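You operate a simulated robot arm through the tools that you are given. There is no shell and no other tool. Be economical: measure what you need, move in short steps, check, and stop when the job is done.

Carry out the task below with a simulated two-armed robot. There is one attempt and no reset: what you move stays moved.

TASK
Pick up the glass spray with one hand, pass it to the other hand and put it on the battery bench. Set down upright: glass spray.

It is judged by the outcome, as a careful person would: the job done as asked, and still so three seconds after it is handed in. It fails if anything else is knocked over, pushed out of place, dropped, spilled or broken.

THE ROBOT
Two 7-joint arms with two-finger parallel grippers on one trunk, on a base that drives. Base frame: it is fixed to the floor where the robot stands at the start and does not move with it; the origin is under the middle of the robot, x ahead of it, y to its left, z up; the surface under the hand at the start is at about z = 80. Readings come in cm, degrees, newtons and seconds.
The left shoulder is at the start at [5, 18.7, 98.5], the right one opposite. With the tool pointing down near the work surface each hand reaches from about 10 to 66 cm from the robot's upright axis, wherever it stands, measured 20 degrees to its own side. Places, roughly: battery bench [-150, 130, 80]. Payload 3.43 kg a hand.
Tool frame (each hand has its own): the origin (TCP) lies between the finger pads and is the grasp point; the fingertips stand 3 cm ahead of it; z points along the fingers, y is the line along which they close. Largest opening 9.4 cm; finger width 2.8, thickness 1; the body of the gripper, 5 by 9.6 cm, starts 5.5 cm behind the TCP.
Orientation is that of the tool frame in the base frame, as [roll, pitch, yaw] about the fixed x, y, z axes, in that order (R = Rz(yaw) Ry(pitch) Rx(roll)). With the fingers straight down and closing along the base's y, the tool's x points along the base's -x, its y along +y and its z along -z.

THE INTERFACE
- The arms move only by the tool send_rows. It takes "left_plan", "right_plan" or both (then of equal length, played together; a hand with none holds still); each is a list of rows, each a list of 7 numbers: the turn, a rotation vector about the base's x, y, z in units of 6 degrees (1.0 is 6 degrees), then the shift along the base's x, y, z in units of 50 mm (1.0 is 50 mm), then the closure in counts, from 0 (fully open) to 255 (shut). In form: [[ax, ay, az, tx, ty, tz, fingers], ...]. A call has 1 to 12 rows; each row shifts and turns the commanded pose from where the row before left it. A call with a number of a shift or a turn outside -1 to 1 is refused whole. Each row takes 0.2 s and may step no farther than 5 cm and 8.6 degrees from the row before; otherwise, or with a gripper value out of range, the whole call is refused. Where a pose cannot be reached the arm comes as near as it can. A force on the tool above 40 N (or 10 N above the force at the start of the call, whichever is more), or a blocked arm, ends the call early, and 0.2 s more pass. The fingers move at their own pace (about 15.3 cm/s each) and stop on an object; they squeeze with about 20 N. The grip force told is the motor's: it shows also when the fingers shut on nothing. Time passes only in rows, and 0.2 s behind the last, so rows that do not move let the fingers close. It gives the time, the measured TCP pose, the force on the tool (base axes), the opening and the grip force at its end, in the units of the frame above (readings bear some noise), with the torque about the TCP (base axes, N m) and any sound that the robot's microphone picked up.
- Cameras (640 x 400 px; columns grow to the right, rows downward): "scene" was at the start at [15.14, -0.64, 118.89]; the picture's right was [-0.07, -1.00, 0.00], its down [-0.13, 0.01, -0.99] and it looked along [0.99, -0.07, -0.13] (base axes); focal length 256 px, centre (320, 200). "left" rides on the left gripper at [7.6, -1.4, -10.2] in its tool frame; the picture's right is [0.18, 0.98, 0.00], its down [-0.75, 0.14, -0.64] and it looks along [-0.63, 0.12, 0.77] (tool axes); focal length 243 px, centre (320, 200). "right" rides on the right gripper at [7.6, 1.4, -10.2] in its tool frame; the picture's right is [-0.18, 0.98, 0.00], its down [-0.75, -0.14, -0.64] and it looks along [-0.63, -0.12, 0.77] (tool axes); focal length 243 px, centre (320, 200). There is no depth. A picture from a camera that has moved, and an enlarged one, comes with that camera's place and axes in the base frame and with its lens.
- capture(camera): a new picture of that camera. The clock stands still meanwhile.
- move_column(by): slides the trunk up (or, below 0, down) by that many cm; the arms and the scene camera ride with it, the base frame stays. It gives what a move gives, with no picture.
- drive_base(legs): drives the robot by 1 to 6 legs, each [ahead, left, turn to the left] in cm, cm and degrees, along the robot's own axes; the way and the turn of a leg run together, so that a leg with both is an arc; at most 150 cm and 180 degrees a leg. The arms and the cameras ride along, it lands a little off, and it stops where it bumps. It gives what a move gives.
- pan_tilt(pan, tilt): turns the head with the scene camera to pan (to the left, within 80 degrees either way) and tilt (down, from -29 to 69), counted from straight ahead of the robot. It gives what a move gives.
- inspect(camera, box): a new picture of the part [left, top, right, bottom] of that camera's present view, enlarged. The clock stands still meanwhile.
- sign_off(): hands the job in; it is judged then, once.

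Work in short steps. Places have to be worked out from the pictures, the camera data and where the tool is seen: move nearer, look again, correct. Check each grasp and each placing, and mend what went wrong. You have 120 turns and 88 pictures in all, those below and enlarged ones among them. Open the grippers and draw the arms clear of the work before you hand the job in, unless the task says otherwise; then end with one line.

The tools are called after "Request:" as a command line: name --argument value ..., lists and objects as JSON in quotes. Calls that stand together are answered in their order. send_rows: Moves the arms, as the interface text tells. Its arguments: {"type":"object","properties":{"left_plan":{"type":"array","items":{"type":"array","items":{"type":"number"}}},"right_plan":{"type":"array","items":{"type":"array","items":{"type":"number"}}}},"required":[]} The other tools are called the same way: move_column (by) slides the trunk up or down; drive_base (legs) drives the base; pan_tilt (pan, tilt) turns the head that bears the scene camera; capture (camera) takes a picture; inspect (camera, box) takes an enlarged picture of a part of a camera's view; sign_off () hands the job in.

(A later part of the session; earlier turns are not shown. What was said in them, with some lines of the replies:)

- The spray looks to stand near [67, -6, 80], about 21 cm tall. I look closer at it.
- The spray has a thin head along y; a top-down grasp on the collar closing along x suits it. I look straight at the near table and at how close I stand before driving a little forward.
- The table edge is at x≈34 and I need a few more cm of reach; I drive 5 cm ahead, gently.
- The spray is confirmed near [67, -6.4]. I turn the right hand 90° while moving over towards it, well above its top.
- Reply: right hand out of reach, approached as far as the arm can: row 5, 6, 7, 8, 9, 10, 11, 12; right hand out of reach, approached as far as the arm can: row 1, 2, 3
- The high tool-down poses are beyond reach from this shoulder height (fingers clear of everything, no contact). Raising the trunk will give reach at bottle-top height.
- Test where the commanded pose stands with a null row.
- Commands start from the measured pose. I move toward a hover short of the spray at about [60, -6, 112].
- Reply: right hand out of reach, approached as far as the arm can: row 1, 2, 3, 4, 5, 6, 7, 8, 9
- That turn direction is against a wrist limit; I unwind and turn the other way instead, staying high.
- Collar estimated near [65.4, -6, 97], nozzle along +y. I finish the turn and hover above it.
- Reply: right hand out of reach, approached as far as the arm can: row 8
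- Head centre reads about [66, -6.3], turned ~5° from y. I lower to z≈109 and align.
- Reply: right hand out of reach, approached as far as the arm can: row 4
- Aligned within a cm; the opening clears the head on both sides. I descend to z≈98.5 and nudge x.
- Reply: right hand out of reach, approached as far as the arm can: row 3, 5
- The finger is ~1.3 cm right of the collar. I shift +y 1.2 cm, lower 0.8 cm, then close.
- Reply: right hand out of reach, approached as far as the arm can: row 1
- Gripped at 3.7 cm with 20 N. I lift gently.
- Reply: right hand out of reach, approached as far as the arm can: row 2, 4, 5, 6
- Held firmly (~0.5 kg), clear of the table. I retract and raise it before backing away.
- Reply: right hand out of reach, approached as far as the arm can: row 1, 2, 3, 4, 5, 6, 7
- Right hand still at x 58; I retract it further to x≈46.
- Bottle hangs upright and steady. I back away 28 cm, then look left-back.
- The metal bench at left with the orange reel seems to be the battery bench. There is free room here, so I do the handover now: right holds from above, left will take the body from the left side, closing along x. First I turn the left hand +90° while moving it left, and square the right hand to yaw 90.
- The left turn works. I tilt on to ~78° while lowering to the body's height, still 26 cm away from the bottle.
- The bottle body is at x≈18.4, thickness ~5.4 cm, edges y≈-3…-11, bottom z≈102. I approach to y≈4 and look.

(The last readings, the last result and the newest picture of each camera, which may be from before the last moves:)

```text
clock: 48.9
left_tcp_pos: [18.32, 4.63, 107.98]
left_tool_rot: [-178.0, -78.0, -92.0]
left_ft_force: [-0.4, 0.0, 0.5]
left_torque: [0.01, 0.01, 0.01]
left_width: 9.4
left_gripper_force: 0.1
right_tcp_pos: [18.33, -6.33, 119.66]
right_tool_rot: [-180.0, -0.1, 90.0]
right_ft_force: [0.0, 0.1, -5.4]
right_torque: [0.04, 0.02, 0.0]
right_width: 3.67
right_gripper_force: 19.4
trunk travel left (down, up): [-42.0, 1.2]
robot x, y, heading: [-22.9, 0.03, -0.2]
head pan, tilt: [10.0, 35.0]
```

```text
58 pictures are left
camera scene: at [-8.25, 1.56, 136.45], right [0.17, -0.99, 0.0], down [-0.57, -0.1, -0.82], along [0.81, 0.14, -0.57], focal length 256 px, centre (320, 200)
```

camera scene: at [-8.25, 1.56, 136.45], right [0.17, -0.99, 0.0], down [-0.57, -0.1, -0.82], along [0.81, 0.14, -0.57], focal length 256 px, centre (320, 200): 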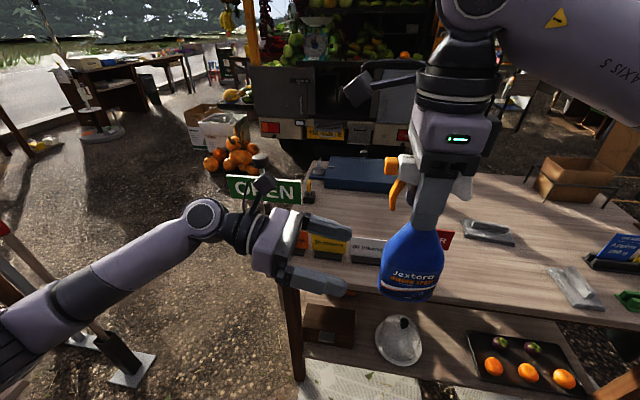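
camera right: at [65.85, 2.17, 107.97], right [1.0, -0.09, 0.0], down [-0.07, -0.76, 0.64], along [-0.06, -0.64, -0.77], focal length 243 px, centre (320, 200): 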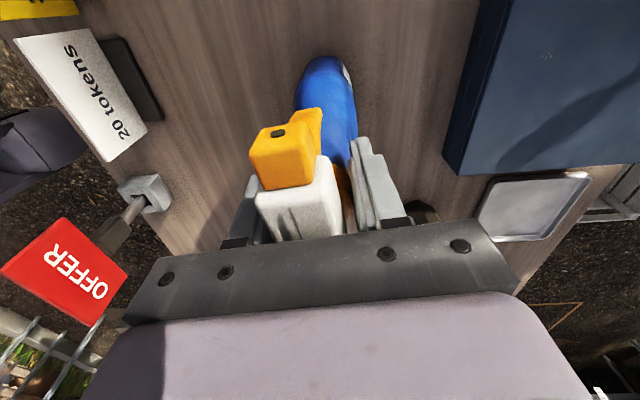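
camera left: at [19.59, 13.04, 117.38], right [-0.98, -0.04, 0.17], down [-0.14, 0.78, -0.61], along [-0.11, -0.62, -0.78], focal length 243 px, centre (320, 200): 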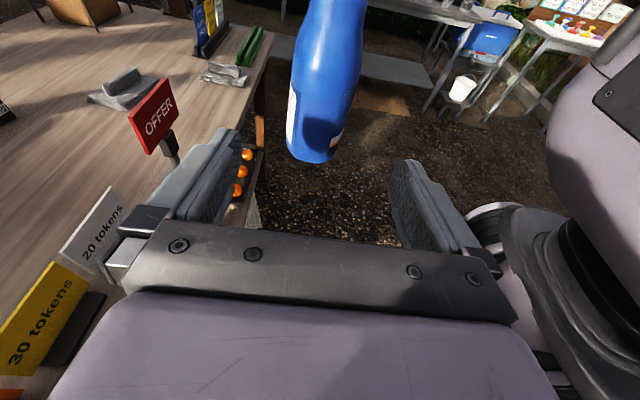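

Bottle lies centred between the fingers. I advance 11.3 cm around the body.

Request:
send_rows --left_plan '[[0, 0, 0, 0, -0.4, 0, 0], [0, 0, 0, 0, -0.4, 0, 0], [0, 0, 0, 0, -0.4, -0.02, 0], [0, 0, 0, 0, -0.4, -0.02, 0], [0, 0, 0, 0, -0.4, -0.02, 0], [0, 0, 0, 0, -0.25, 0, 0], [0, 0, 0, 0, 0, 0, 0]]'

Request:
capture --camera "left"

Request:
capture --camera "scene"

```text
clock: 50.5
left_tcp_pos: [18.27, -6.61, 107.62]
left_tool_rot: [-178.1, -78.0, -91.9]
left_ft_force: [0.4, 0.1, -0.3]
left_torque: [-0.01, -0.01, 0.0]
left_width: 9.39
left_gripper_force: 0.0
right_tcp_pos: [18.26, -6.41, 119.58]
right_tool_rot: [-179.9, 0.0, 90.1]
right_ft_force: [0.9, -0.2, -6.3]
right_torque: [0.06, 0.01, 0.0]
right_width: 3.61
right_gripper_force: 20.3
trunk travel left (down, up): [-42.0, 1.2]
robot x, y, heading: [-23.04, 0.41, -0.4]
head pan, tilt: [10.0, 35.0]
```

```text
57 pictures are left
camera left: at [19.61, 1.83, 117.16], right [-0.98, -0.04, 0.17], down [-0.14, 0.78, -0.6], along [-0.11, -0.62, -0.78], focal length 243 px, centre (320, 200)
```

left: 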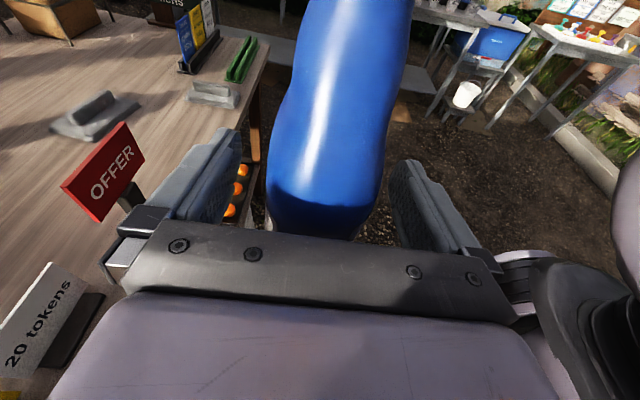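

```text
56 pictures are left
camera scene: at [-8.24, 1.54, 136.45], right [0.17, -0.99, 0.0], down [-0.57, -0.1, -0.82], along [0.81, 0.14, -0.57], focal length 256 px, centre (320, 200)
```

scene: 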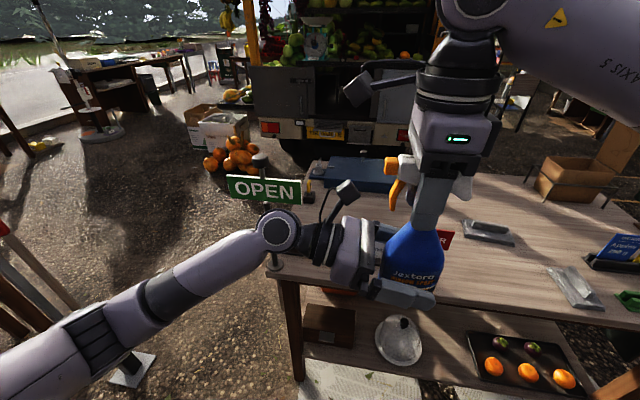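

Fingers straddle the body. I close the left hand while the right keeps holding.

Request:
send_rows --left_plan '[[0, 0, 0, 0, 0, 0, 80], [0, 0, 0, 0, 0, 0, 140], [0, 0, 0, 0, 0, 0, 255], [0, 0, 0, 0, 0, 0, 255], [0, 0, 0, 0, 0, 0, 255]]'

Request:
inspect --camera "scene" --box '[320, 130, 520, 330]'

```text
clock: 51.7
left_tcp_pos: [18.35, -6.57, 107.69]
left_tool_rot: [-178.4, -78.1, -91.6]
left_ft_force: [5.7, -0.8, 1.4]
left_torque: [0.05, 0.54, 0.02]
left_width: 5.45
left_gripper_force: 19.4
right_tcp_pos: [18.3, -6.39, 119.66]
right_tool_rot: [-179.9, 0.0, 90.1]
right_ft_force: [-5.4, 1.2, -3.2]
right_torque: [0.15, 0.09, -0.11]
right_width: 3.63
right_gripper_force: 20.2
trunk travel left (down, up): [-42.0, 1.2]
robot x, y, heading: [-22.68, -0.21, -0.4]
head pan, tilt: [10.0, 35.0]
```

```text
2.00 times, centred on (420, 230) of scene
camera zoom: at [-8.24, 1.53, 136.45], right [0.17, -0.99, 0.0], down [-0.57, -0.1, -0.82], along [0.81, 0.14, -0.57], focal length 511 px, centre (120, 140)
```

zoom: 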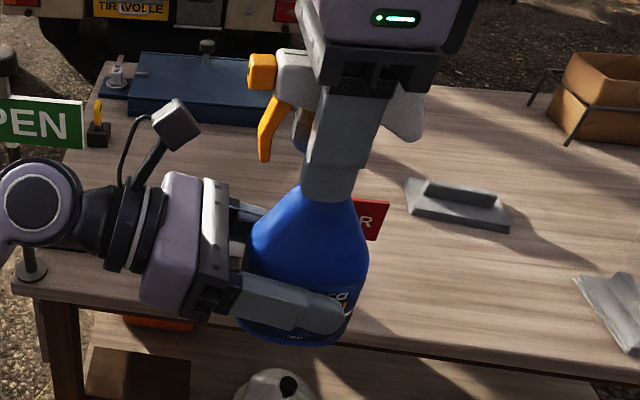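

Left holds the body (5.45 cm, 19 N). I open the right hand.

Request:
send_rows --right_plan '[[0, 0, 0, 0, 0, 0, 120], [0, 0, 0, 0, 0, 0, 0], [0, 0, 0, 0, 0, 0, 0]]'

Request:
capture --camera "scene"

```text
clock: 52.5
left_tcp_pos: [18.39, -6.73, 107.64]
left_tool_rot: [-178.1, -78.1, -92.0]
left_ft_force: [0.8, -1.1, -0.1]
left_torque: [0.02, 0.0, 0.04]
left_width: 5.5
left_gripper_force: 19.7
right_tcp_pos: [18.32, -6.31, 119.62]
right_tool_rot: [-179.8, 0.0, 90.0]
right_ft_force: [-1.1, -1.1, -0.2]
right_torque: [0.02, 0.04, 0.0]
right_width: 9.38
right_gripper_force: 0.0
trunk travel left (down, up): [-42.0, 1.2]
robot x, y, heading: [-23.0, 0.17, -0.3]
head pan, tilt: [10.0, 35.0]
```

```text
54 pictures are left
camera scene: at [-8.24, 1.53, 136.45], right [0.17, -0.99, 0.0], down [-0.57, -0.1, -0.82], along [0.81, 0.14, -0.57], focal length 256 px, centre (320, 200)
```

scene: 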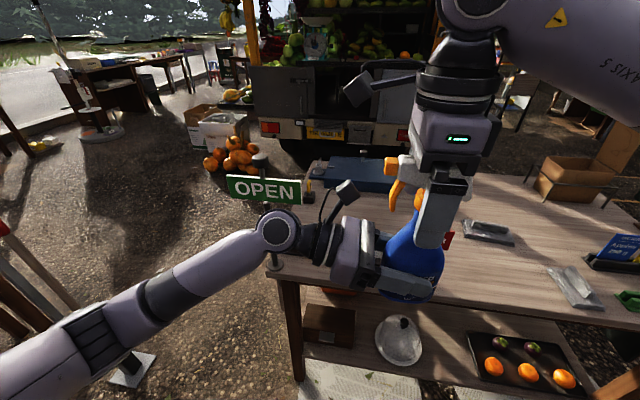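

Right is open; I raise it straight up and watch that the bottle stays in the left hand.

Request:
send_rows --right_plan '[[0, 0, 0, 0, 0, 0.3, 0], [0, 0, 0, 0, 0, 0.5, 0], [0, 0, 0, 0, 0, 0.5, 0], [0, 0, 0, 0, 0, 0.5, 0], [0, 0, 0, 0, 0, 0, 0]]'

Request:
capture --camera "scene"

```text
clock: 53.7
left_tcp_pos: [18.24, -6.79, 107.69]
left_tool_rot: [-178.2, -78.0, -91.9]
left_ft_force: [0.0, 0.6, 0.4]
left_torque: [0.02, 0.04, 0.0]
left_width: 5.48
left_gripper_force: 20.2
right_tcp_pos: [18.46, -6.46, 128.7]
right_tool_rot: [-179.9, 0.1, 90.1]
right_ft_force: [0.7, 0.0, 0.9]
right_torque: [0.0, 0.02, -0.01]
right_width: 9.42
right_gripper_force: 0.1
trunk travel left (down, up): [-42.0, 1.2]
robot x, y, heading: [-22.35, -0.04, -0.5]
head pan, tilt: [10.0, 35.0]
```

```text
53 pictures are left
camera scene: at [-8.22, 1.52, 136.44], right [0.17, -0.99, 0.0], down [-0.57, -0.1, -0.82], along [0.81, 0.14, -0.57], focal length 256 px, centre (320, 200)
```

scene: 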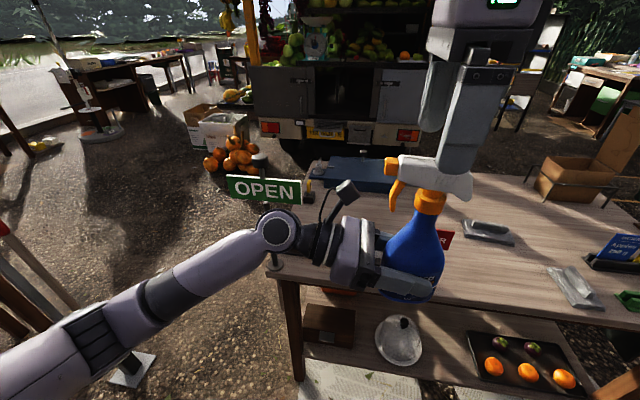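

The handover holds. I withdraw the right hand up and to the right, then turn the base to survey the way.

Request:
send_rows --right_plan '[[0, 0, 0, 0, 0, 0.6, 0], [0, 0, 0, 0, 0, 0.6, 0], [0, 0, 0, -0.2, -0.5, 0, 0], [0, 0, 0, -0.3, -0.6, 0, 0], [0, 0, 0, -0.3, -0.6, 0, 0], [0, 0, 0, -0.3, -0.6, 0, 0], [0, 0, 0, 0, 0, 0, 0]]'

Request:
pan_tilt --pan 80 --tilt 30

Request:
drive_base --legs '[[0, 0, 40]]'

Request:
capture --camera "scene"

```text
clock: 55.3
left_tcp_pos: [18.33, -6.5, 107.59]
left_tool_rot: [-178.2, -78.0, -91.8]
left_ft_force: [0.2, 0.3, -0.2]
left_torque: [0.02, 0.03, 0.04]
left_width: 5.5
left_gripper_force: 20.2
right_tcp_pos: [12.79, -17.89, 134.68]
right_tool_rot: [-179.9, 0.0, 90.0]
right_ft_force: [-0.2, -0.5, -0.3]
right_torque: [0.01, 0.0, 0.0]
right_width: 9.4
right_gripper_force: 0.1
trunk travel left (down, up): [-42.0, 1.2]
robot x, y, heading: [-22.85, 0.18, -0.4]
head pan, tilt: [10.0, 35.0]
```

```text
clock: 56.7
left_tcp_pos: [18.28, -6.74, 107.65]
left_tool_rot: [-178.1, -78.1, -91.9]
left_ft_force: [0.6, -0.5, -0.1]
left_torque: [0.02, 0.0, -0.02]
left_width: 5.47
left_gripper_force: 20.0
right_tcp_pos: [12.85, -17.92, 134.74]
right_tool_rot: [-179.9, 0.0, 89.9]
right_ft_force: [-1.0, 0.9, -0.3]
right_torque: [0.03, -0.01, 0.01]
right_width: 9.41
right_gripper_force: 0.1
trunk travel left (down, up): [-42.0, 1.2]
robot x, y, heading: [-22.84, 0.21, -0.2]
head pan, tilt: [80.0, 30.0]
```

```text
clock: 59.0
left_tcp_pos: [12.98, 21.46, 107.59]
left_tool_rot: [-178.1, -78.0, -51.7]
left_ft_force: [-0.2, 0.6, -0.5]
left_torque: [0.05, 0.04, 0.02]
left_width: 5.47
left_gripper_force: 20.5
right_tcp_pos: [16.0, 9.26, 134.78]
right_tool_rot: [-180.0, 0.0, 130.2]
right_ft_force: [-0.3, -0.6, 0.2]
right_torque: [-0.04, 0.02, 0.01]
right_width: 9.39
right_gripper_force: 0.0
trunk travel left (down, up): [-42.0, 1.2]
robot x, y, heading: [-23.07, -0.03, 39.9]
head pan, tilt: [80.0, 30.0]
```

```text
52 pictures are left
camera scene: at [-22.78, 11.74, 137.23], right [0.87, 0.5, 0.0], down [0.25, -0.43, -0.87], along [-0.43, 0.75, -0.5], focal length 256 px, centre (320, 200)
```

scene: 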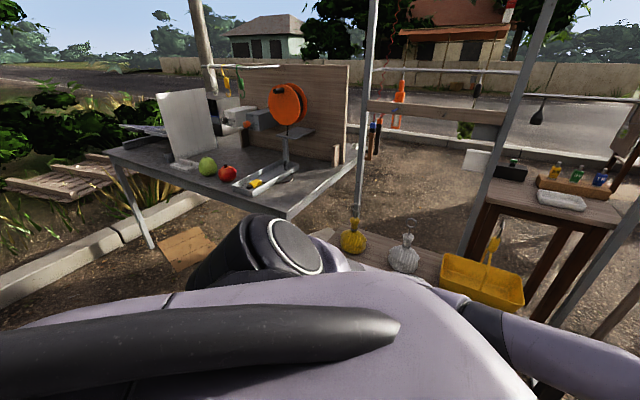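

The bench spans x≈-229…-79 with front edge y≈83; apples, a tray and a reel on it. I turn on to face it and survey the way along -x.

Request:
drive_base --legs '[[0, 0, 50]]'

Request:
pan_tilt --pan 80 --tilt 30

Request:
capture --camera "scene"

Request:
pan_tilt --pan 35 --tilt 30

Request:
capture --camera "scene"

```text
clock: 61.7
left_tcp_pos: [-16.49, 41.29, 107.53]
left_tool_rot: [-178.2, -78.0, -1.2]
left_ft_force: [0.3, -0.7, 0.5]
left_torque: [-0.03, 0.05, 0.01]
left_width: 5.46
left_gripper_force: 19.8
right_tcp_pos: [-5.16, 36.09, 134.82]
right_tool_rot: [-179.8, 0.0, -179.5]
right_ft_force: [-0.4, 0.7, -0.5]
right_torque: [0.0, -0.03, -0.02]
right_width: 9.38
right_gripper_force: 0.1
trunk travel left (down, up): [-42.0, 1.2]
robot x, y, heading: [-23.04, 0.17, 89.9]
head pan, tilt: [80.0, 30.0]
```

```text
clock: 62.3
left_tcp_pos: [-16.48, 41.42, 107.5]
left_tool_rot: [-178.4, -77.9, -1.2]
left_ft_force: [0.3, 0.0, 0.1]
left_torque: [0.01, 0.06, 0.0]
left_width: 5.47
left_gripper_force: 20.2
right_tcp_pos: [-5.06, 36.0, 134.86]
right_tool_rot: [-180.0, 0.0, -179.4]
right_ft_force: [-0.2, 0.3, -0.2]
right_torque: [0.05, -0.04, 0.03]
right_width: 9.4
right_gripper_force: 0.1
trunk travel left (down, up): [-42.0, 1.2]
robot x, y, heading: [-22.75, 0.51, 89.8]
head pan, tilt: [80.0, 30.0]
```

```text
51 pictures are left
camera scene: at [-31.72, 7.55, 137.23], right [0.17, 0.99, 0.0], down [0.49, -0.09, -0.87], along [-0.85, 0.15, -0.5], focal length 256 px, centre (320, 200)
```

scene: 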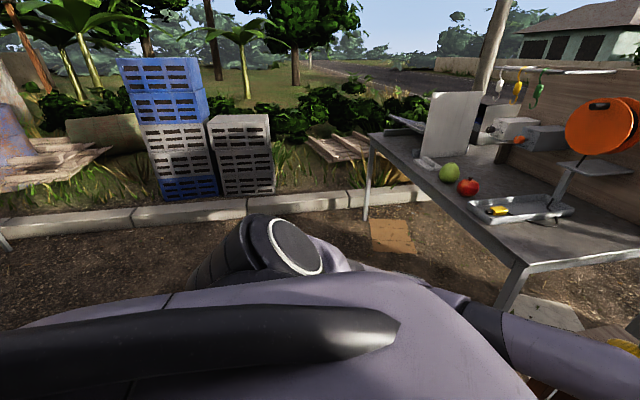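

```text
clock: 63.4
left_tcp_pos: [-16.53, 41.32, 107.71]
left_tool_rot: [-178.2, -78.0, -1.3]
left_ft_force: [0.3, -0.4, -0.2]
left_torque: [-0.01, 0.01, -0.01]
left_width: 5.48
left_gripper_force: 19.7
right_tcp_pos: [-5.11, 36.03, 134.66]
right_tool_rot: [-179.9, 0.0, -179.4]
right_ft_force: [0.1, -1.1, -0.9]
right_torque: [0.01, -0.02, -0.02]
right_width: 9.39
right_gripper_force: 0.1
trunk travel left (down, up): [-42.0, 1.2]
robot x, y, heading: [-23.0, -0.3, 90.0]
head pan, tilt: [35.0, 30.0]
```

```text
50 pictures are left
camera scene: at [-28.02, 13.39, 137.23], right [0.82, 0.58, 0.0], down [0.29, -0.41, -0.87], along [-0.5, 0.71, -0.5], focal length 256 px, centre (320, 200)
```

scene: 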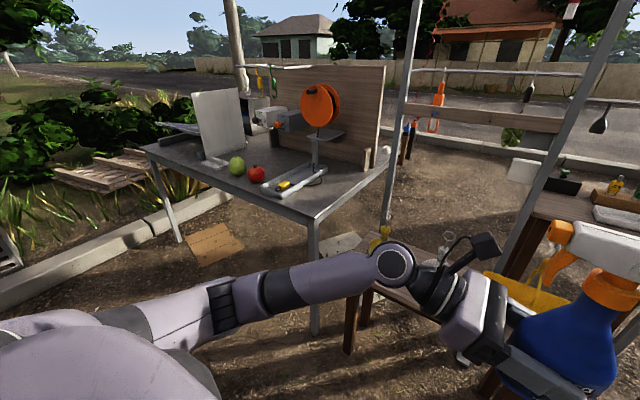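

The ground along -x is clear. I strafe left to about x=-108.

Request:
drive_base --legs '[[0, 85, 0]]'

Request:
pan_tilt --pan 0 --tilt 28

Request:
capture --camera "scene"

```text
clock: 71.1
left_tcp_pos: [-99.96, 41.23, 107.68]
left_tool_rot: [-178.3, -78.0, -1.3]
left_ft_force: [0.2, 0.5, -0.6]
left_torque: [0.0, 0.07, -0.02]
left_width: 5.48
left_gripper_force: 20.3
right_tcp_pos: [-88.54, 35.9, 134.72]
right_tool_rot: [-179.9, 0.0, -179.5]
right_ft_force: [-0.8, 0.7, -0.4]
right_torque: [0.04, 0.01, -0.03]
right_width: 9.41
right_gripper_force: 0.0
trunk travel left (down, up): [-42.0, 1.2]
robot x, y, heading: [-106.28, 0.17, 90.3]
head pan, tilt: [35.0, 30.0]
```

```text
clock: 72.1
left_tcp_pos: [-100.0, 41.27, 107.67]
left_tool_rot: [-178.2, -77.9, -1.4]
left_ft_force: [-0.5, 0.5, 0.5]
left_torque: [-0.02, 0.05, -0.02]
left_width: 5.46
left_gripper_force: 20.3
right_tcp_pos: [-88.6, 35.89, 134.68]
right_tool_rot: [-179.8, 0.0, -179.6]
right_ft_force: [0.1, 0.9, -0.1]
right_torque: [-0.01, 0.01, 0.02]
right_width: 9.41
right_gripper_force: 0.1
trunk travel left (down, up): [-42.0, 1.2]
robot x, y, heading: [-106.28, -0.06, 90.1]
head pan, tilt: [0.0, 28.0]
```

```text
49 pictures are left
camera scene: at [-106.29, 14.97, 137.54], right [1.0, 0.0, 0.0], down [0.0, -0.47, -0.88], along [0.0, 0.88, -0.47], focal length 256 px, centre (320, 200)
```

scene: 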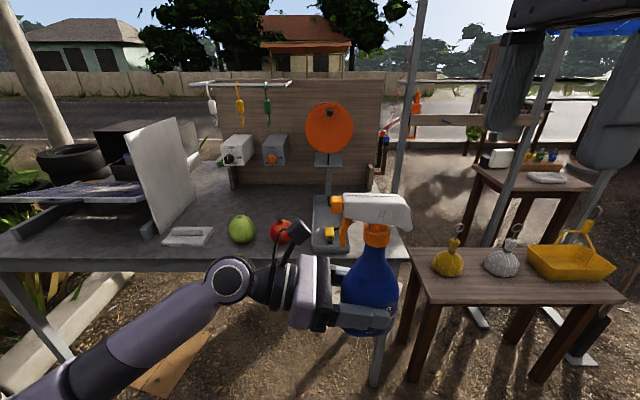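

Free surface exists at the bench's right end (x≈-98…-80, right of the tray). To set down there with the hand over the front edge, I try turning the left hand toward forward (+y) while extending.

Request:
send_rows --left_plan '[[0, 0, 1, -0.1, 0.3, 0, 255], [0, 0, 1, -0.2, 0.3, 0, 255], [0, 0, 1, -0.2, 0.3, 0, 255], [0, 0, 1, -0.2, 0.3, 0, 255], [0, 0, 1, -0.2, 0.3, 0, 255], [0, 0, 1, -0.2, 0.3, 0, 255], [0, 0, 0, 0, 0, 0, 255]]'

Request:
capture --camera "scene"

```text
clock: 73.7
left_tcp_pos: [-105.41, 50.13, 107.63]
left_tool_rot: [-178.4, -78.0, 34.9]
left_ft_force: [-0.3, 0.0, -0.6]
left_torque: [0.0, 0.05, 0.01]
left_width: 5.45
left_gripper_force: 20.0
right_tcp_pos: [-88.52, 35.84, 134.72]
right_tool_rot: [-179.9, 0.0, -179.6]
right_ft_force: [1.2, 0.2, -0.2]
right_torque: [-0.03, 0.0, -0.02]
right_width: 9.41
right_gripper_force: 0.1
trunk travel left (down, up): [-42.0, 1.2]
robot x, y, heading: [-106.13, -0.39, 90.0]
head pan, tilt: [0.0, 28.0]
```

```text
48 pictures are left
camera scene: at [-106.3, 14.98, 137.54], right [1.0, 0.0, 0.0], down [0.0, -0.47, -0.88], along [0.0, 0.88, -0.47], focal length 256 px, centre (320, 200)
```

scene: 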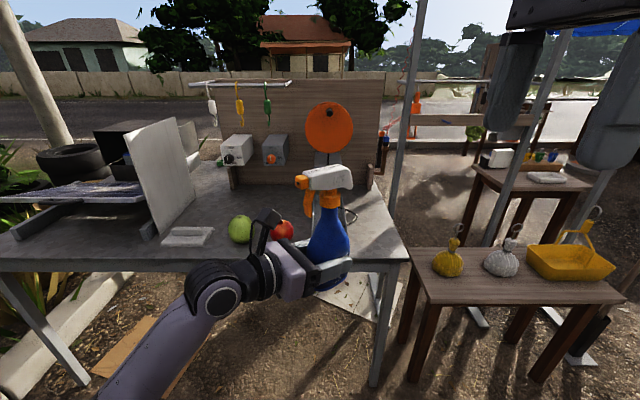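

Turning works. Another 36°.

Request:
send_rows --left_plan '[[0, 0, 1, -0.1, 0.2, 0, 255], [0, 0, 1, -0.1, 0.2, 0, 255], [0, 0, 1, -0.1, 0.2, 0, 255], [0, 0, 1, -0.1, 0.2, 0, 255], [0, 0, 1, -0.1, 0.2, 0, 255], [0, 0, 1, -0.1, 0.2, 0, 255], [0, 0, 0, 0, 0, 0, 255]]'

Request:
capture --camera "scene"

```text
clock: 74.9
left_tcp_pos: [-115.12, 57.16, 104.79]
left_tool_rot: [-140.1, -70.5, 31.9]
left_ft_force: [-0.3, -0.6, 0.9]
left_torque: [-0.01, 0.03, 0.03]
left_width: 5.45
left_gripper_force: 20.4
right_tcp_pos: [-88.58, 35.85, 134.68]
right_tool_rot: [-179.9, -0.2, -179.5]
right_ft_force: [-0.6, -0.4, 0.2]
right_torque: [-0.03, 0.0, -0.02]
right_width: 9.41
right_gripper_force: 0.0
trunk travel left (down, up): [-42.0, 1.2]
robot x, y, heading: [-106.75, -0.1, 89.9]
head pan, tilt: [0.0, 28.0]
stopped in row 6 (left hand): the arm was blocked; the commanded pose is now the measured one
```

```text
47 pictures are left
camera scene: at [-106.29, 14.98, 137.54], right [1.0, 0.0, 0.0], down [0.0, -0.47, -0.88], along [0.0, 0.88, -0.47], focal length 256 px, centre (320, 200)
```

scene: 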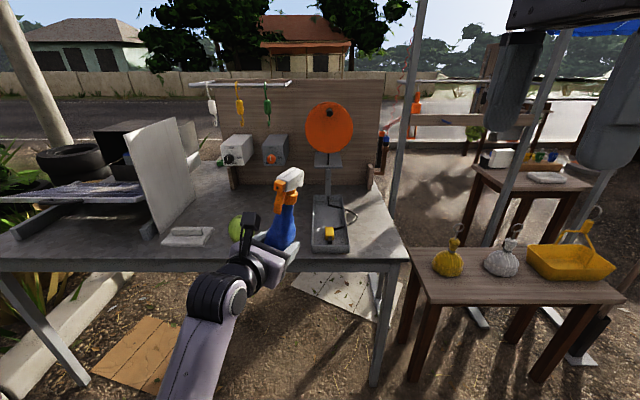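

The wrist hit a joint limit (nothing touched; bottle tilted ~13°). I back the turn off by ~15° and undo the roll.

Request:
send_rows --left_plan '[[-0.14, -0.5, -0.5, 0.3, -0.2, 0.14, 255], [-0.14, -0.5, -0.5, 0.3, -0.2, 0.14, 255], [-0.14, -0.5, -0.5, 0.2, -0.1, 0.14, 255], [-0.14, -0.5, -0.5, 0.2, 0, 0.14, 255], [0, 0, 0, 0, 0, 0, 255]]'

Request:
capture --camera "scene"

```text
clock: 75.6
left_tcp_pos: [-117.74, 56.47, 104.38]
left_tool_rot: [-137.6, -66.8, 26.7]
left_ft_force: [-0.5, 0.5, 0.1]
left_torque: [-0.03, 0.04, 0.01]
left_width: 5.48
left_gripper_force: 19.9
right_tcp_pos: [-88.55, 35.83, 134.77]
right_tool_rot: [-179.9, 0.0, -179.5]
right_ft_force: [0.2, 0.4, 0.7]
right_torque: [0.01, 0.03, -0.01]
right_width: 9.38
right_gripper_force: 0.2
trunk travel left (down, up): [-42.0, 1.2]
robot x, y, heading: [-106.46, 0.18, 90.1]
head pan, tilt: [0.0, 28.0]
stopped in row 3 (left hand): the arm was blocked; the commanded pose is now the measured one
```

```text
46 pictures are left
camera scene: at [-106.33, 15.0, 137.54], right [1.0, 0.0, 0.0], down [0.0, -0.47, -0.88], along [0.0, 0.88, -0.47], focal length 256 px, centre (320, 200)
```

scene: 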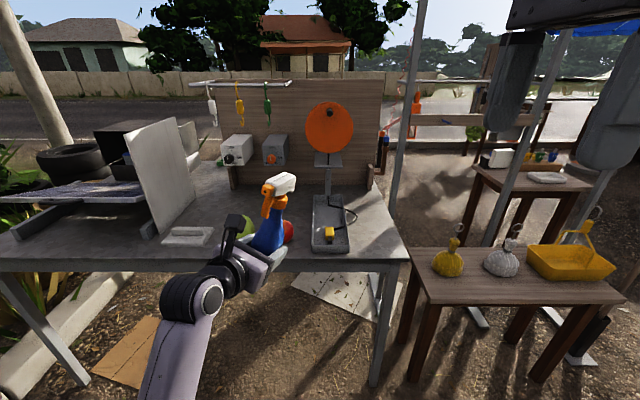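

It drifted the wrong way. I try a pure small translation toward the earlier position.

Request:
send_rows --left_plan '[[0, 0, 0, 0.2, -0.1, 0.1, 255], [0, 0, 0, 0.2, -0.1, 0.1, 255], [0, 0, 0, 0, 0, 0, 255]]'

```text
clock: 76.3
left_tcp_pos: [-120.64, 56.52, 104.36]
left_tool_rot: [-127.8, -59.4, 20.7]
left_ft_force: [1.4, 1.6, 0.4]
left_torque: [-0.07, 0.05, 0.0]
left_width: 5.47
left_gripper_force: 19.5
right_tcp_pos: [-88.6, 35.88, 134.74]
right_tool_rot: [-179.9, 0.0, -179.5]
right_ft_force: [-0.1, -0.9, -0.6]
right_torque: [0.01, -0.01, 0.0]
right_width: 9.41
right_gripper_force: 0.1
trunk travel left (down, up): [-42.0, 1.2]
robot x, y, heading: [-106.73, 0.06, 90.2]
head pan, tilt: [0.0, 28.0]
stopped in row 3 (left hand): the arm was blocked; the commanded pose is now the measured one
```

Still drifting; I look at the arm itself to see what blocks it.

Request:
pan_tilt --pan 30 --tilt 45

Request:
capture --camera "scene"

```text
clock: 77.3
left_tcp_pos: [-120.54, 56.35, 104.44]
left_tool_rot: [-127.5, -59.7, 20.5]
left_ft_force: [-0.5, 0.7, -0.5]
left_torque: [0.0, 0.07, -0.01]
left_width: 5.48
left_gripper_force: 19.8
right_tcp_pos: [-88.59, 35.96, 134.74]
right_tool_rot: [-179.9, -0.1, -179.5]
right_ft_force: [0.1, 0.8, -0.8]
right_torque: [0.0, 0.02, 0.02]
right_width: 9.4
right_gripper_force: 0.1
trunk travel left (down, up): [-42.0, 1.2]
robot x, y, heading: [-106.11, 0.09, 90.2]
head pan, tilt: [30.0, 45.0]
```

```text
45 pictures are left
camera scene: at [-110.38, 12.91, 134.97], right [0.87, 0.5, 0.0], down [0.35, -0.61, -0.71], along [-0.35, 0.61, -0.71], focal length 256 px, centre (320, 200)
```

scene: 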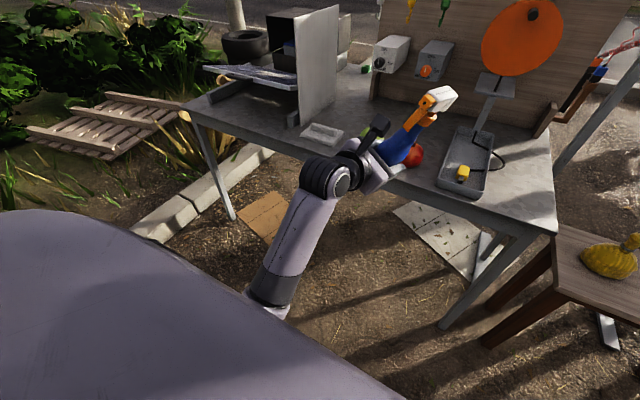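

Nothing is touching; it is a joint-configuration problem. I test a very small rotation back.

Request:
send_rows --left_plan '[[0, 0, -0.4, 0, 0, 0, 255]]'

Request:
send_rows --left_plan '[[0, 0, 0, 0, -0.2, 0, 255]]'

```text
clock: 77.7
left_tcp_pos: [-120.37, 56.28, 104.13]
left_tool_rot: [-127.6, -59.5, 18.0]
left_ft_force: [0.2, -0.7, 0.2]
left_torque: [-0.02, 0.07, 0.01]
left_width: 5.43
left_gripper_force: 19.9
right_tcp_pos: [-88.58, 35.94, 134.61]
right_tool_rot: [-179.8, 0.0, -179.4]
right_ft_force: [-0.9, 0.1, 0.2]
right_torque: [0.02, -0.02, -0.01]
right_width: 9.4
right_gripper_force: 0.1
trunk travel left (down, up): [-42.0, 1.2]
robot x, y, heading: [-106.31, 0.04, 90.1]
head pan, tilt: [30.0, 45.0]
```

```text
clock: 78.1
left_tcp_pos: [-121.78, 55.87, 105.38]
left_tool_rot: [-124.0, -58.4, 15.7]
left_ft_force: [-0.7, 0.1, 0.1]
left_torque: [-0.03, 0.06, -0.03]
left_width: 5.48
left_gripper_force: 20.0
right_tcp_pos: [-88.6, 35.75, 134.77]
right_tool_rot: [-179.9, 0.0, -179.5]
right_ft_force: [-0.3, -0.3, -0.5]
right_torque: [0.0, 0.04, 0.02]
right_width: 9.4
right_gripper_force: 0.0
trunk travel left (down, up): [-42.0, 1.2]
robot x, y, heading: [-106.48, 0.02, 90.2]
head pan, tilt: [30.0, 45.0]
```

Rotation works; the translation drifted. I check whether it settles with null rows.

Request:
send_rows --left_plan '[[0, 0, 0, 0, 0, 0, 255], [0, 0, 0, 0, 0, 0, 255]]'

Request:
send_rows --left_plan '[[0, 0, -0.8, 0, 0, 0, 255], [0, 0, -0.8, 0, 0, 0, 255], [0, 0, 0, 0, 0, 0, 255]]'

```text
clock: 78.7
left_tcp_pos: [-121.49, 55.76, 105.27]
left_tool_rot: [-124.0, -58.1, 15.7]
left_ft_force: [-0.3, -0.5, -1.0]
left_torque: [-0.03, 0.08, -0.02]
left_width: 5.46
left_gripper_force: 19.9
right_tcp_pos: [-88.58, 35.78, 134.71]
right_tool_rot: [-179.9, 0.0, -179.4]
right_ft_force: [-0.7, -0.8, 0.0]
right_torque: [-0.01, 0.03, 0.01]
right_width: 9.42
right_gripper_force: 0.0
trunk travel left (down, up): [-42.0, 1.2]
robot x, y, heading: [-106.8, 0.02, 90.2]
head pan, tilt: [30.0, 45.0]
```

```text
clock: 79.5
left_tcp_pos: [-120.96, 55.36, 104.07]
left_tool_rot: [-127.5, -58.7, 8.5]
left_ft_force: [0.5, 0.4, 0.2]
left_torque: [-0.03, 0.05, 0.02]
left_width: 5.46
left_gripper_force: 20.0
right_tcp_pos: [-88.56, 35.92, 134.73]
right_tool_rot: [-179.9, 0.0, -179.5]
right_ft_force: [0.1, 0.8, 0.0]
right_torque: [0.0, -0.02, 0.0]
right_width: 9.38
right_gripper_force: 0.1
trunk travel left (down, up): [-42.0, 1.2]
robot x, y, heading: [-105.95, -0.07, 90.1]
head pan, tilt: [30.0, 45.0]
```

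Yaw back works. Now I undo the roll (~27°) along with more yaw back, with no translation.

Request:
send_rows --left_plan '[[-0.36, -0.78, -0.38, 0, 0, 0, 255], [-0.36, -0.78, -0.38, 0, 0, 0, 255], [0, 0, 0, 0, 0, 0, 255]]'

```text
clock: 80.3
left_tcp_pos: [-121.63, 55.64, 104.15]
left_tool_rot: [-139.7, -66.2, 15.6]
left_ft_force: [0.0, 0.4, -0.6]
left_torque: [0.02, 0.05, -0.01]
left_width: 5.46
left_gripper_force: 19.6
right_tcp_pos: [-88.6, 35.77, 134.8]
right_tool_rot: [-179.9, 0.0, -179.4]
right_ft_force: [0.6, 0.2, 0.6]
right_torque: [0.01, 0.01, 0.04]
right_width: 9.42
right_gripper_force: 0.1
trunk travel left (down, up): [-42.0, 1.2]
robot x, y, heading: [-106.41, 0.03, 90.0]
head pan, tilt: [30.0, 45.0]
```

Improving. I continue the same rotation.

Request:
send_rows --left_plan '[[-0.36, -0.78, -0.38, 0, 0, 0, 255], [-0.36, -0.78, -0.38, 0, 0, 0, 255], [0, 0, -0.5, 0, 0, 0, 255], [0, 0, 0, 0, 0, 0, 255]]'

```text
clock: 81.3
left_tcp_pos: [-121.13, 55.4, 104.09]
left_tool_rot: [-165.4, -73.7, 31.9]
left_ft_force: [-0.3, -0.2, 0.4]
left_torque: [0.01, 0.05, -0.01]
left_width: 5.46
left_gripper_force: 19.6
right_tcp_pos: [-88.46, 35.81, 134.73]
right_tool_rot: [-179.9, 0.0, -179.5]
right_ft_force: [-0.2, 0.9, 0.4]
right_torque: [0.02, -0.03, -0.01]
right_width: 9.38
right_gripper_force: 0.1
trunk travel left (down, up): [-42.0, 1.2]
robot x, y, heading: [-106.13, 0.11, 90.4]
head pan, tilt: [30.0, 45.0]
```

Nearly level (≈5° off). I correct that.

Request:
send_rows --left_plan '[[0, -0.91, 0.19, 0, 0, 0, 255], [0, 0, 0, 0, 0, 0, 255]]'

Request:
capture --camera "scene"

```text
clock: 81.9
left_tcp_pos: [-122.47, 55.74, 104.39]
left_tool_rot: [-171.7, -77.2, 40.1]
left_ft_force: [0.8, 0.7, 0.2]
left_torque: [-0.03, 0.02, 0.01]
left_width: 5.47
left_gripper_force: 19.7
right_tcp_pos: [-88.53, 35.85, 134.68]
right_tool_rot: [-179.9, 0.0, -179.5]
right_ft_force: [0.0, -0.1, 0.7]
right_torque: [0.02, -0.01, 0.0]
right_width: 9.42
right_gripper_force: 0.0
trunk travel left (down, up): [-42.0, 1.2]
robot x, y, heading: [-106.47, 0.19, 90.3]
head pan, tilt: [30.0, 45.0]
```

```text
44 pictures are left
camera scene: at [-110.38, 12.9, 134.96], right [0.87, 0.5, 0.0], down [0.35, -0.61, -0.71], along [-0.35, 0.61, -0.71], focal length 256 px, centre (320, 200)
```

scene: 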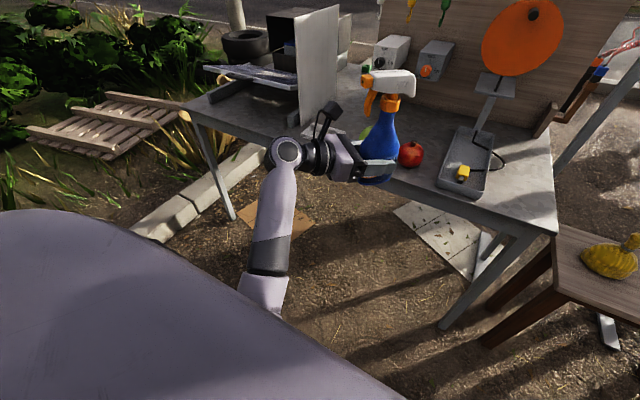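

Bottle is level again, hand pointing ~49°. Plan: robot to ≈[-55.6, 43.5] heading 108 puts the bottle at ≈[-88, 91.5], right of the tray. I drive there in stages, stopping 12 cm short.

Request:
drive_base --legs '[[0, -51, 0], [0, 0, 18]]'

Request:
drive_base --legs '[[29.5, -9.6, 0]]'

Request:
capture --camera "scene"

```text
clock: 87.9
left_tcp_pos: [-87.75, 47.91, 104.12]
left_tool_rot: [-172.2, -77.0, 58.2]
left_ft_force: [-0.6, -0.7, 0.0]
left_torque: [-0.03, 0.03, -0.01]
left_width: 5.47
left_gripper_force: 20.0
right_tcp_pos: [-49.53, 39.57, 134.71]
right_tool_rot: [-180.0, 0.0, -161.7]
right_ft_force: [-0.6, 0.2, 0.2]
right_torque: [0.02, 0.0, 0.0]
right_width: 9.4
right_gripper_force: 0.0
trunk travel left (down, up): [-42.0, 1.2]
robot x, y, heading: [-55.05, 0.03, 108.0]
head pan, tilt: [30.0, 45.0]
```

```text
clock: 89.9
left_tcp_pos: [-87.39, 78.84, 104.08]
left_tool_rot: [-171.9, -76.7, 57.8]
left_ft_force: [0.4, 0.2, -0.1]
left_torque: [-0.01, 0.03, 0.0]
left_width: 5.45
left_gripper_force: 19.7
right_tcp_pos: [-49.18, 70.14, 134.58]
right_tool_rot: [-179.9, 0.0, -162.0]
right_ft_force: [0.3, 0.2, -0.5]
right_torque: [-0.06, 0.01, -0.03]
right_width: 9.41
right_gripper_force: 0.0
trunk travel left (down, up): [-42.0, 1.2]
robot x, y, heading: [-55.1, 30.33, 107.7]
head pan, tilt: [30.0, 45.0]
```

```text
43 pictures are left
camera scene: at [-63.07, 41.69, 134.95], right [0.68, 0.74, 0.0], down [0.52, -0.48, -0.71], along [-0.52, 0.48, -0.71], focal length 256 px, centre (320, 200)
```

scene: 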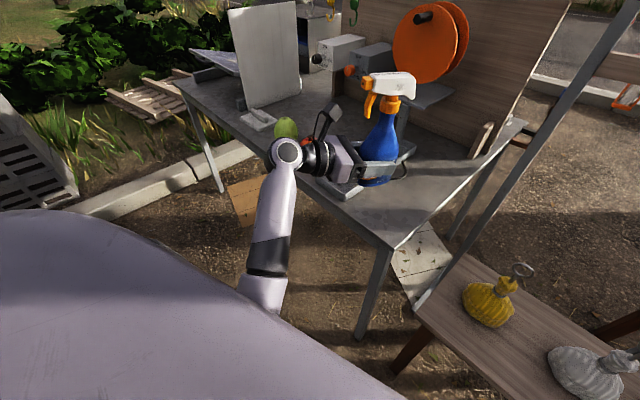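

Tray's right edge is at x≈-98.5, bench corner at [-78, 80.5]; the spot is free. I drive the last 12.5 cm and check from above.

Request:
drive_base --legs '[[11.9, -3.5, 0]]'

Request:
capture --camera "scene"

Request:
capture --camera "left"

```text
clock: 91.2
left_tcp_pos: [-87.52, 91.39, 104.04]
left_tool_rot: [-172.0, -76.6, 57.7]
left_ft_force: [0.1, -0.1, -0.1]
left_torque: [-0.03, 0.03, -0.02]
left_width: 5.45
left_gripper_force: 20.0
right_tcp_pos: [-49.41, 82.57, 134.61]
right_tool_rot: [-180.0, 0.1, -162.1]
right_ft_force: [0.4, 0.7, 0.1]
right_torque: [-0.04, 0.01, 0.0]
right_width: 9.41
right_gripper_force: 0.2
trunk travel left (down, up): [-42.0, 1.2]
robot x, y, heading: [-55.64, 42.85, 107.3]
head pan, tilt: [30.0, 45.0]
```

```text
42 pictures are left
camera scene: at [-63.36, 54.2, 134.95], right [0.68, 0.74, 0.0], down [0.52, -0.48, -0.71], along [-0.52, 0.48, -0.71], focal length 256 px, centre (320, 200)
```

scene: 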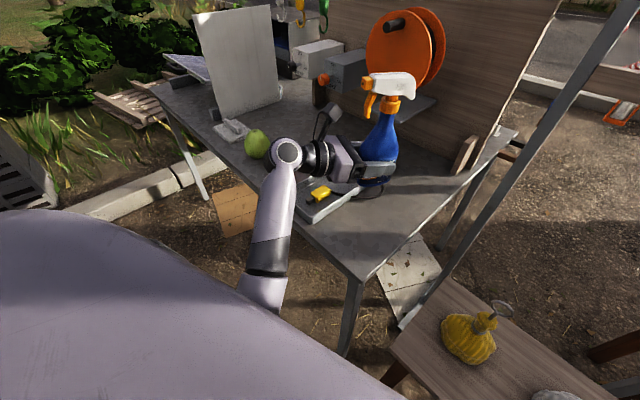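

```text
41 pictures are left
camera left: at [-92.14, 84.38, 113.69], right [0.92, -0.37, 0.15], down [-0.22, -0.78, -0.59], along [0.33, 0.51, -0.79], focal length 243 px, centre (320, 200)
```

left: 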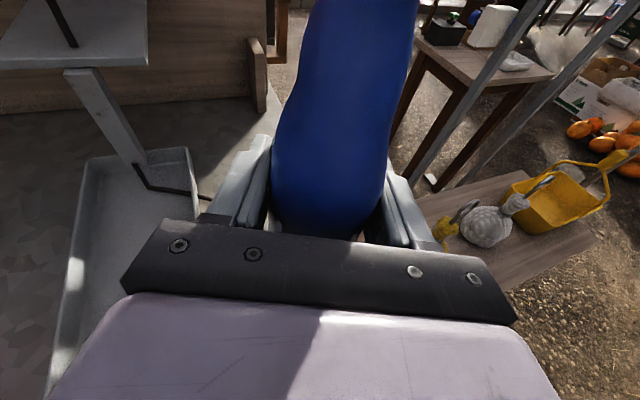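

Spot is clear: bottle at ≈[-87.5, 91.4], tray edge and cable stay ≥4 cm off. I lower the trunk 14 cm.

Request:
move_column --by -14

Request:
capture --camera "scene"

Request:
capture --camera "left"

```text
clock: 92.9
left_tcp_pos: [-87.55, 91.29, 90.0]
left_tool_rot: [-171.8, -76.7, 57.6]
left_ft_force: [-0.8, -0.1, -0.3]
left_torque: [-0.04, 0.0, -0.01]
left_width: 5.47
left_gripper_force: 19.5
right_tcp_pos: [-49.41, 82.63, 120.64]
right_tool_rot: [-179.8, 0.1, -162.1]
right_ft_force: [0.5, 0.5, -0.1]
right_torque: [-0.02, 0.0, 0.0]
right_width: 9.39
right_gripper_force: 0.0
trunk travel left (down, up): [-28.0, 15.2]
robot x, y, heading: [-55.6, 42.91, 107.2]
head pan, tilt: [30.0, 45.0]
```

```text
40 pictures are left
camera scene: at [-63.36, 54.08, 120.97], right [0.68, 0.74, 0.0], down [0.52, -0.48, -0.71], along [-0.52, 0.48, -0.71], focal length 256 px, centre (320, 200)
```

scene: 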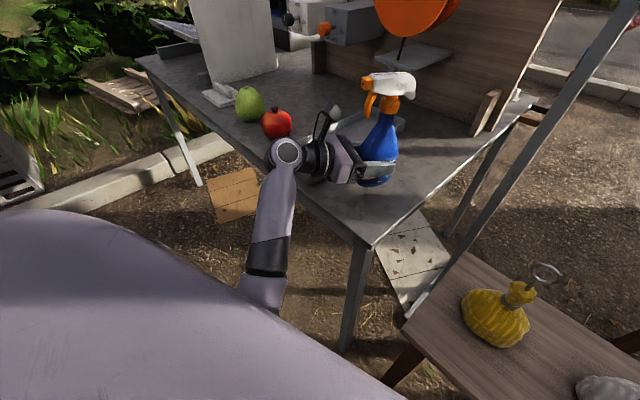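

```text
39 pictures are left
camera left: at [-92.14, 84.29, 99.74], right [0.92, -0.37, 0.15], down [-0.22, -0.78, -0.59], along [0.33, 0.51, -0.79], focal length 243 px, centre (320, 200)
```

left: 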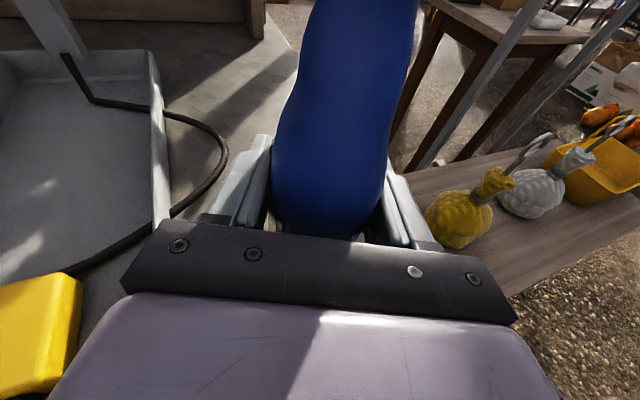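

The tray wall and cable are ~3 cm left of the hand; I shift the base 1.3 cm to +x for margin, then lower 3.5 cm.

Request:
drive_base --legs '[[-0.4, -1.3, 0]]'

Request:
move_column --by -3.3

Request:
inspect --camera "scene" --box '[260, 60, 460, 240]'

Request:
capture --camera "left"

```text
clock: 93.7
left_tcp_pos: [-86.28, 91.25, 90.06]
left_tool_rot: [-171.8, -76.7, 57.5]
left_ft_force: [0.7, -0.4, -0.5]
left_torque: [-0.05, 0.04, 0.01]
left_width: 5.46
left_gripper_force: 19.7
right_tcp_pos: [-48.06, 82.49, 120.73]
right_tool_rot: [-179.9, -0.1, -162.1]
right_ft_force: [0.2, 0.1, 1.0]
right_torque: [-0.01, 0.06, 0.03]
right_width: 9.4
right_gripper_force: 0.1
trunk travel left (down, up): [-28.0, 15.2]
robot x, y, heading: [-54.05, 43.0, 107.3]
head pan, tilt: [30.0, 45.0]
```

```text
clock: 94.5
left_tcp_pos: [-86.22, 91.14, 87.29]
left_tool_rot: [-170.2, -77.1, 56.2]
left_ft_force: [-5.0, -0.1, 18.4]
left_torque: [-0.06, -0.37, 0.1]
left_width: 5.53
left_gripper_force: 20.0
right_tcp_pos: [-48.07, 82.39, 117.54]
right_tool_rot: [180.0, -0.1, -162.0]
right_ft_force: [0.3, -0.4, 0.0]
right_torque: [-0.01, 0.03, 0.01]
right_width: 9.4
right_gripper_force: 0.0
trunk travel left (down, up): [-24.7, 18.5]
robot x, y, heading: [-54.5, 43.41, 107.6]
head pan, tilt: [30.0, 45.0]
```

```text
2.22 times, centred on (360, 150) of scene
camera zoom: at [-61.94, 53.94, 117.72], right [0.68, 0.74, 0.0], down [0.52, -0.48, -0.71], along [-0.52, 0.48, -0.71], focal length 568 px, centre (231, 311)
```

zoom: 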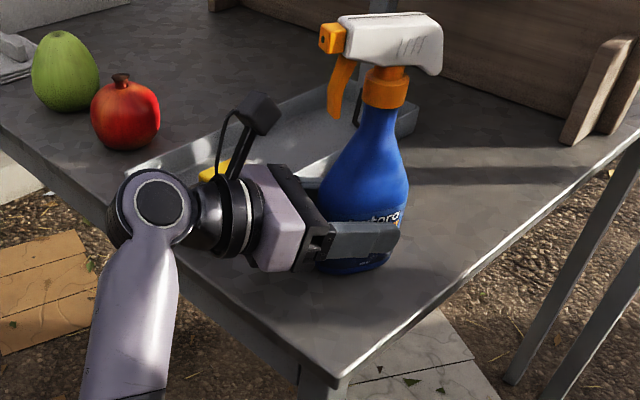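

```text
37 pictures are left
camera left: at [-90.77, 84.13, 96.83], right [0.92, -0.37, 0.14], down [-0.22, -0.77, -0.6], along [0.33, 0.52, -0.79], focal length 243 px, centre (320, 200)
```

left: 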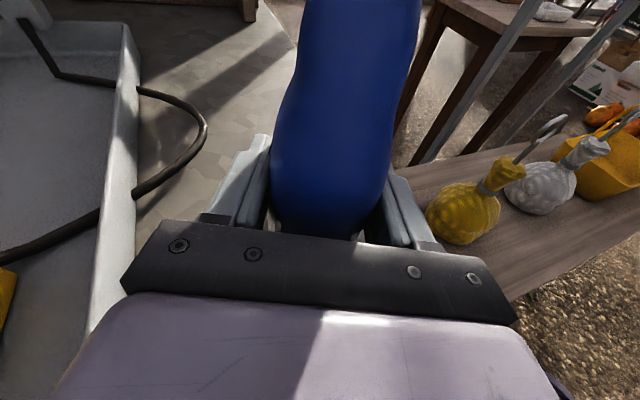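

Contact with 18 N centred at the bottle: it is standing on the bench (~z 81.5). I relieve the load slightly, then open.

Request:
move_column --by 0.4

```text
clock: 95.0
left_tcp_pos: [-86.39, 91.28, 87.08]
left_tool_rot: [-171.8, -76.8, 57.5]
left_ft_force: [-3.9, 4.0, 10.1]
left_torque: [0.37, -0.19, 0.17]
left_width: 5.47
left_gripper_force: 20.3
right_tcp_pos: [-48.05, 82.45, 117.74]
right_tool_rot: [179.9, 0.1, -162.1]
right_ft_force: [0.2, 0.4, -0.2]
right_torque: [0.0, 0.01, 0.03]
right_width: 9.41
right_gripper_force: 0.2
trunk travel left (down, up): [-25.1, 18.1]
robot x, y, heading: [-54.14, 43.12, 107.5]
head pan, tilt: [30.0, 45.0]
```

Still 10 N of load; another 0.2 cm up, then open the left hand in steps.

Request:
move_column --by 0.2

Request:
send_rows --left_plan '[[0, 0, 0, 0, 0, 0, 100], [0, 0, 0, 0, 0, 0, 60], [0, 0, 0, 0, 0, 0, 0], [0, 0, 0, 0, 0, 0, 0]]'

Request:
inspect --camera "scene" --box '[260, 60, 460, 240]'

Request:
capture --camera "left"

```text
clock: 95.5
left_tcp_pos: [-86.2, 91.28, 87.15]
left_tool_rot: [-172.5, -76.5, 58.1]
left_ft_force: [-1.2, 0.5, -0.3]
left_torque: [0.1, -0.13, 0.06]
left_width: 5.47
left_gripper_force: 19.8
right_tcp_pos: [-48.12, 82.51, 117.99]
right_tool_rot: [-179.9, 0.0, -162.1]
right_ft_force: [-0.4, -0.4, -0.6]
right_torque: [-0.01, -0.01, -0.05]
right_width: 9.4
right_gripper_force: 0.0
trunk travel left (down, up): [-25.3, 17.9]
robot x, y, heading: [-54.17, 43.08, 107.7]
head pan, tilt: [30.0, 45.0]
```

```text
clock: 96.5
left_tcp_pos: [-86.27, 91.3, 87.32]
left_tool_rot: [-171.8, -76.8, 57.5]
left_ft_force: [-0.1, -0.2, -0.1]
left_torque: [0.02, 0.0, 0.01]
left_width: 9.4
left_gripper_force: 0.0
right_tcp_pos: [-48.09, 82.5, 118.01]
right_tool_rot: [180.0, 0.1, -162.1]
right_ft_force: [0.9, -0.5, -0.6]
right_torque: [0.04, 0.05, 0.01]
right_width: 9.41
right_gripper_force: 0.1
trunk travel left (down, up): [-25.3, 17.9]
robot x, y, heading: [-54.7, 42.72, 107.6]
head pan, tilt: [30.0, 45.0]
```

```text
2.22 times, centred on (360, 150) of scene
camera zoom: at [-61.98, 54.06, 118.27], right [0.68, 0.74, 0.0], down [0.52, -0.48, -0.71], along [-0.52, 0.48, -0.71], focal length 568 px, centre (231, 311)
```

zoom: 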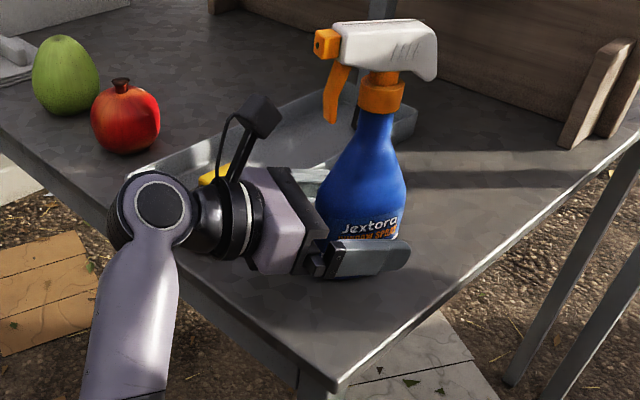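

```text
35 pictures are left
camera left: at [-90.76, 84.28, 97.05], right [0.92, -0.37, 0.15], down [-0.22, -0.78, -0.59], along [0.33, 0.51, -0.79], focal length 243 px, centre (320, 200)
```

left: 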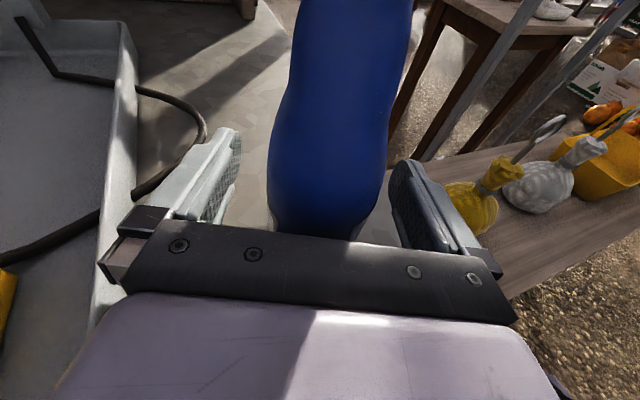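

The spray stands free on the bench. I withdraw the hand straight back along its axis by driving the base.

Request:
drive_base --legs '[[-10.4, 9.3, 0]]'

Request:
capture --camera "scene"

```text
clock: 98.0
left_tcp_pos: [-92.26, 78.43, 87.51]
left_tool_rot: [-171.8, -76.7, 57.4]
left_ft_force: [0.6, 0.5, -0.5]
left_torque: [0.03, 0.02, -0.01]
left_width: 9.39
left_gripper_force: 0.0
right_tcp_pos: [-54.03, 69.7, 118.11]
right_tool_rot: [-179.9, 0.0, -162.0]
right_ft_force: [-0.3, -0.2, 0.3]
right_torque: [-0.01, 0.0, 0.0]
right_width: 9.41
right_gripper_force: 0.1
trunk travel left (down, up): [-25.3, 17.9]
robot x, y, heading: [-60.12, 30.0, 107.4]
head pan, tilt: [30.0, 45.0]
```

```text
34 pictures are left
camera scene: at [-67.93, 41.3, 118.27], right [0.68, 0.74, 0.0], down [0.52, -0.48, -0.71], along [-0.52, 0.48, -0.71], focal length 256 px, centre (320, 200)
```

scene: 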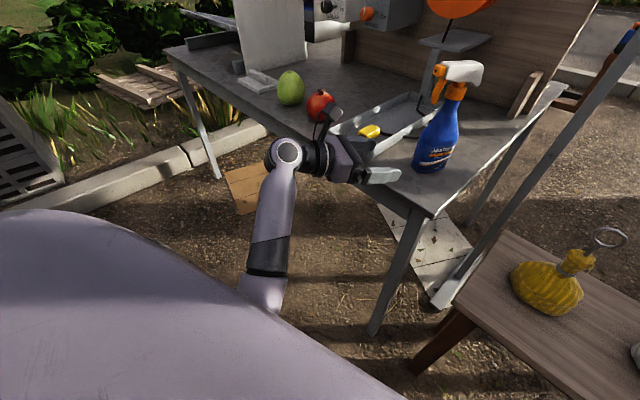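

The spray stands upright on the bench. I back the robot off another 20 cm and check once more.

Request:
drive_base --legs '[[-19, 6, 0]]'

Request:
pan_tilt --pan 5 --tilt 30

Request:
capture --camera "scene"

```text
clock: 99.6
left_tcp_pos: [-92.31, 58.66, 87.42]
left_tool_rot: [-171.6, -76.9, 57.4]
left_ft_force: [0.1, 0.0, 0.5]
left_torque: [0.0, 0.0, 0.0]
left_width: 9.4
left_gripper_force: 0.1
right_tcp_pos: [-54.1, 49.94, 118.14]
right_tool_rot: [-179.9, 0.0, -162.2]
right_ft_force: [-0.8, -0.5, 0.3]
right_torque: [0.01, 0.04, 0.01]
right_width: 9.39
right_gripper_force: 0.1
trunk travel left (down, up): [-25.3, 17.9]
robot x, y, heading: [-60.23, 10.74, 107.5]
head pan, tilt: [30.0, 45.0]
```

```text
clock: 100.5
left_tcp_pos: [-92.3, 58.62, 87.46]
left_tool_rot: [-171.7, -76.8, 57.4]
left_ft_force: [0.0, 0.1, -0.3]
left_torque: [0.02, 0.01, -0.02]
left_width: 9.42
left_gripper_force: 0.1
right_tcp_pos: [-54.03, 49.95, 118.01]
right_tool_rot: [-179.9, -0.1, -162.1]
right_ft_force: [-0.2, 0.0, 0.2]
right_torque: [0.03, 0.0, 0.0]
right_width: 9.37
right_gripper_force: 0.1
trunk travel left (down, up): [-25.3, 17.9]
robot x, y, heading: [-60.38, 10.45, 107.5]
head pan, tilt: [5.0, 30.0]
```

```text
33 pictures are left
camera scene: at [-65.44, 24.36, 120.53], right [0.92, 0.38, 0.0], down [0.19, -0.46, -0.87], along [-0.33, 0.8, -0.5], focal length 256 px, centre (320, 200)
```

scene: 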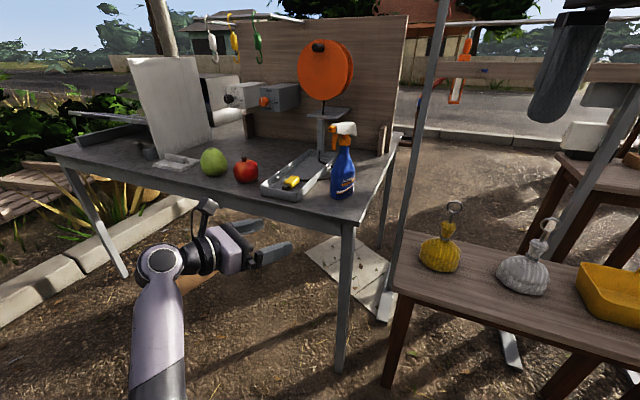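

The spray is upright on the bench, its neighbours look undisturbed, and both hands are open and clear, so I hand the job in.

Request:
sign_off

```text
The job is handed in.
```

The glass spray was picked up with the right hand, passed to the left and set down upright on the battery bench; nothing else was knocked over or moved.
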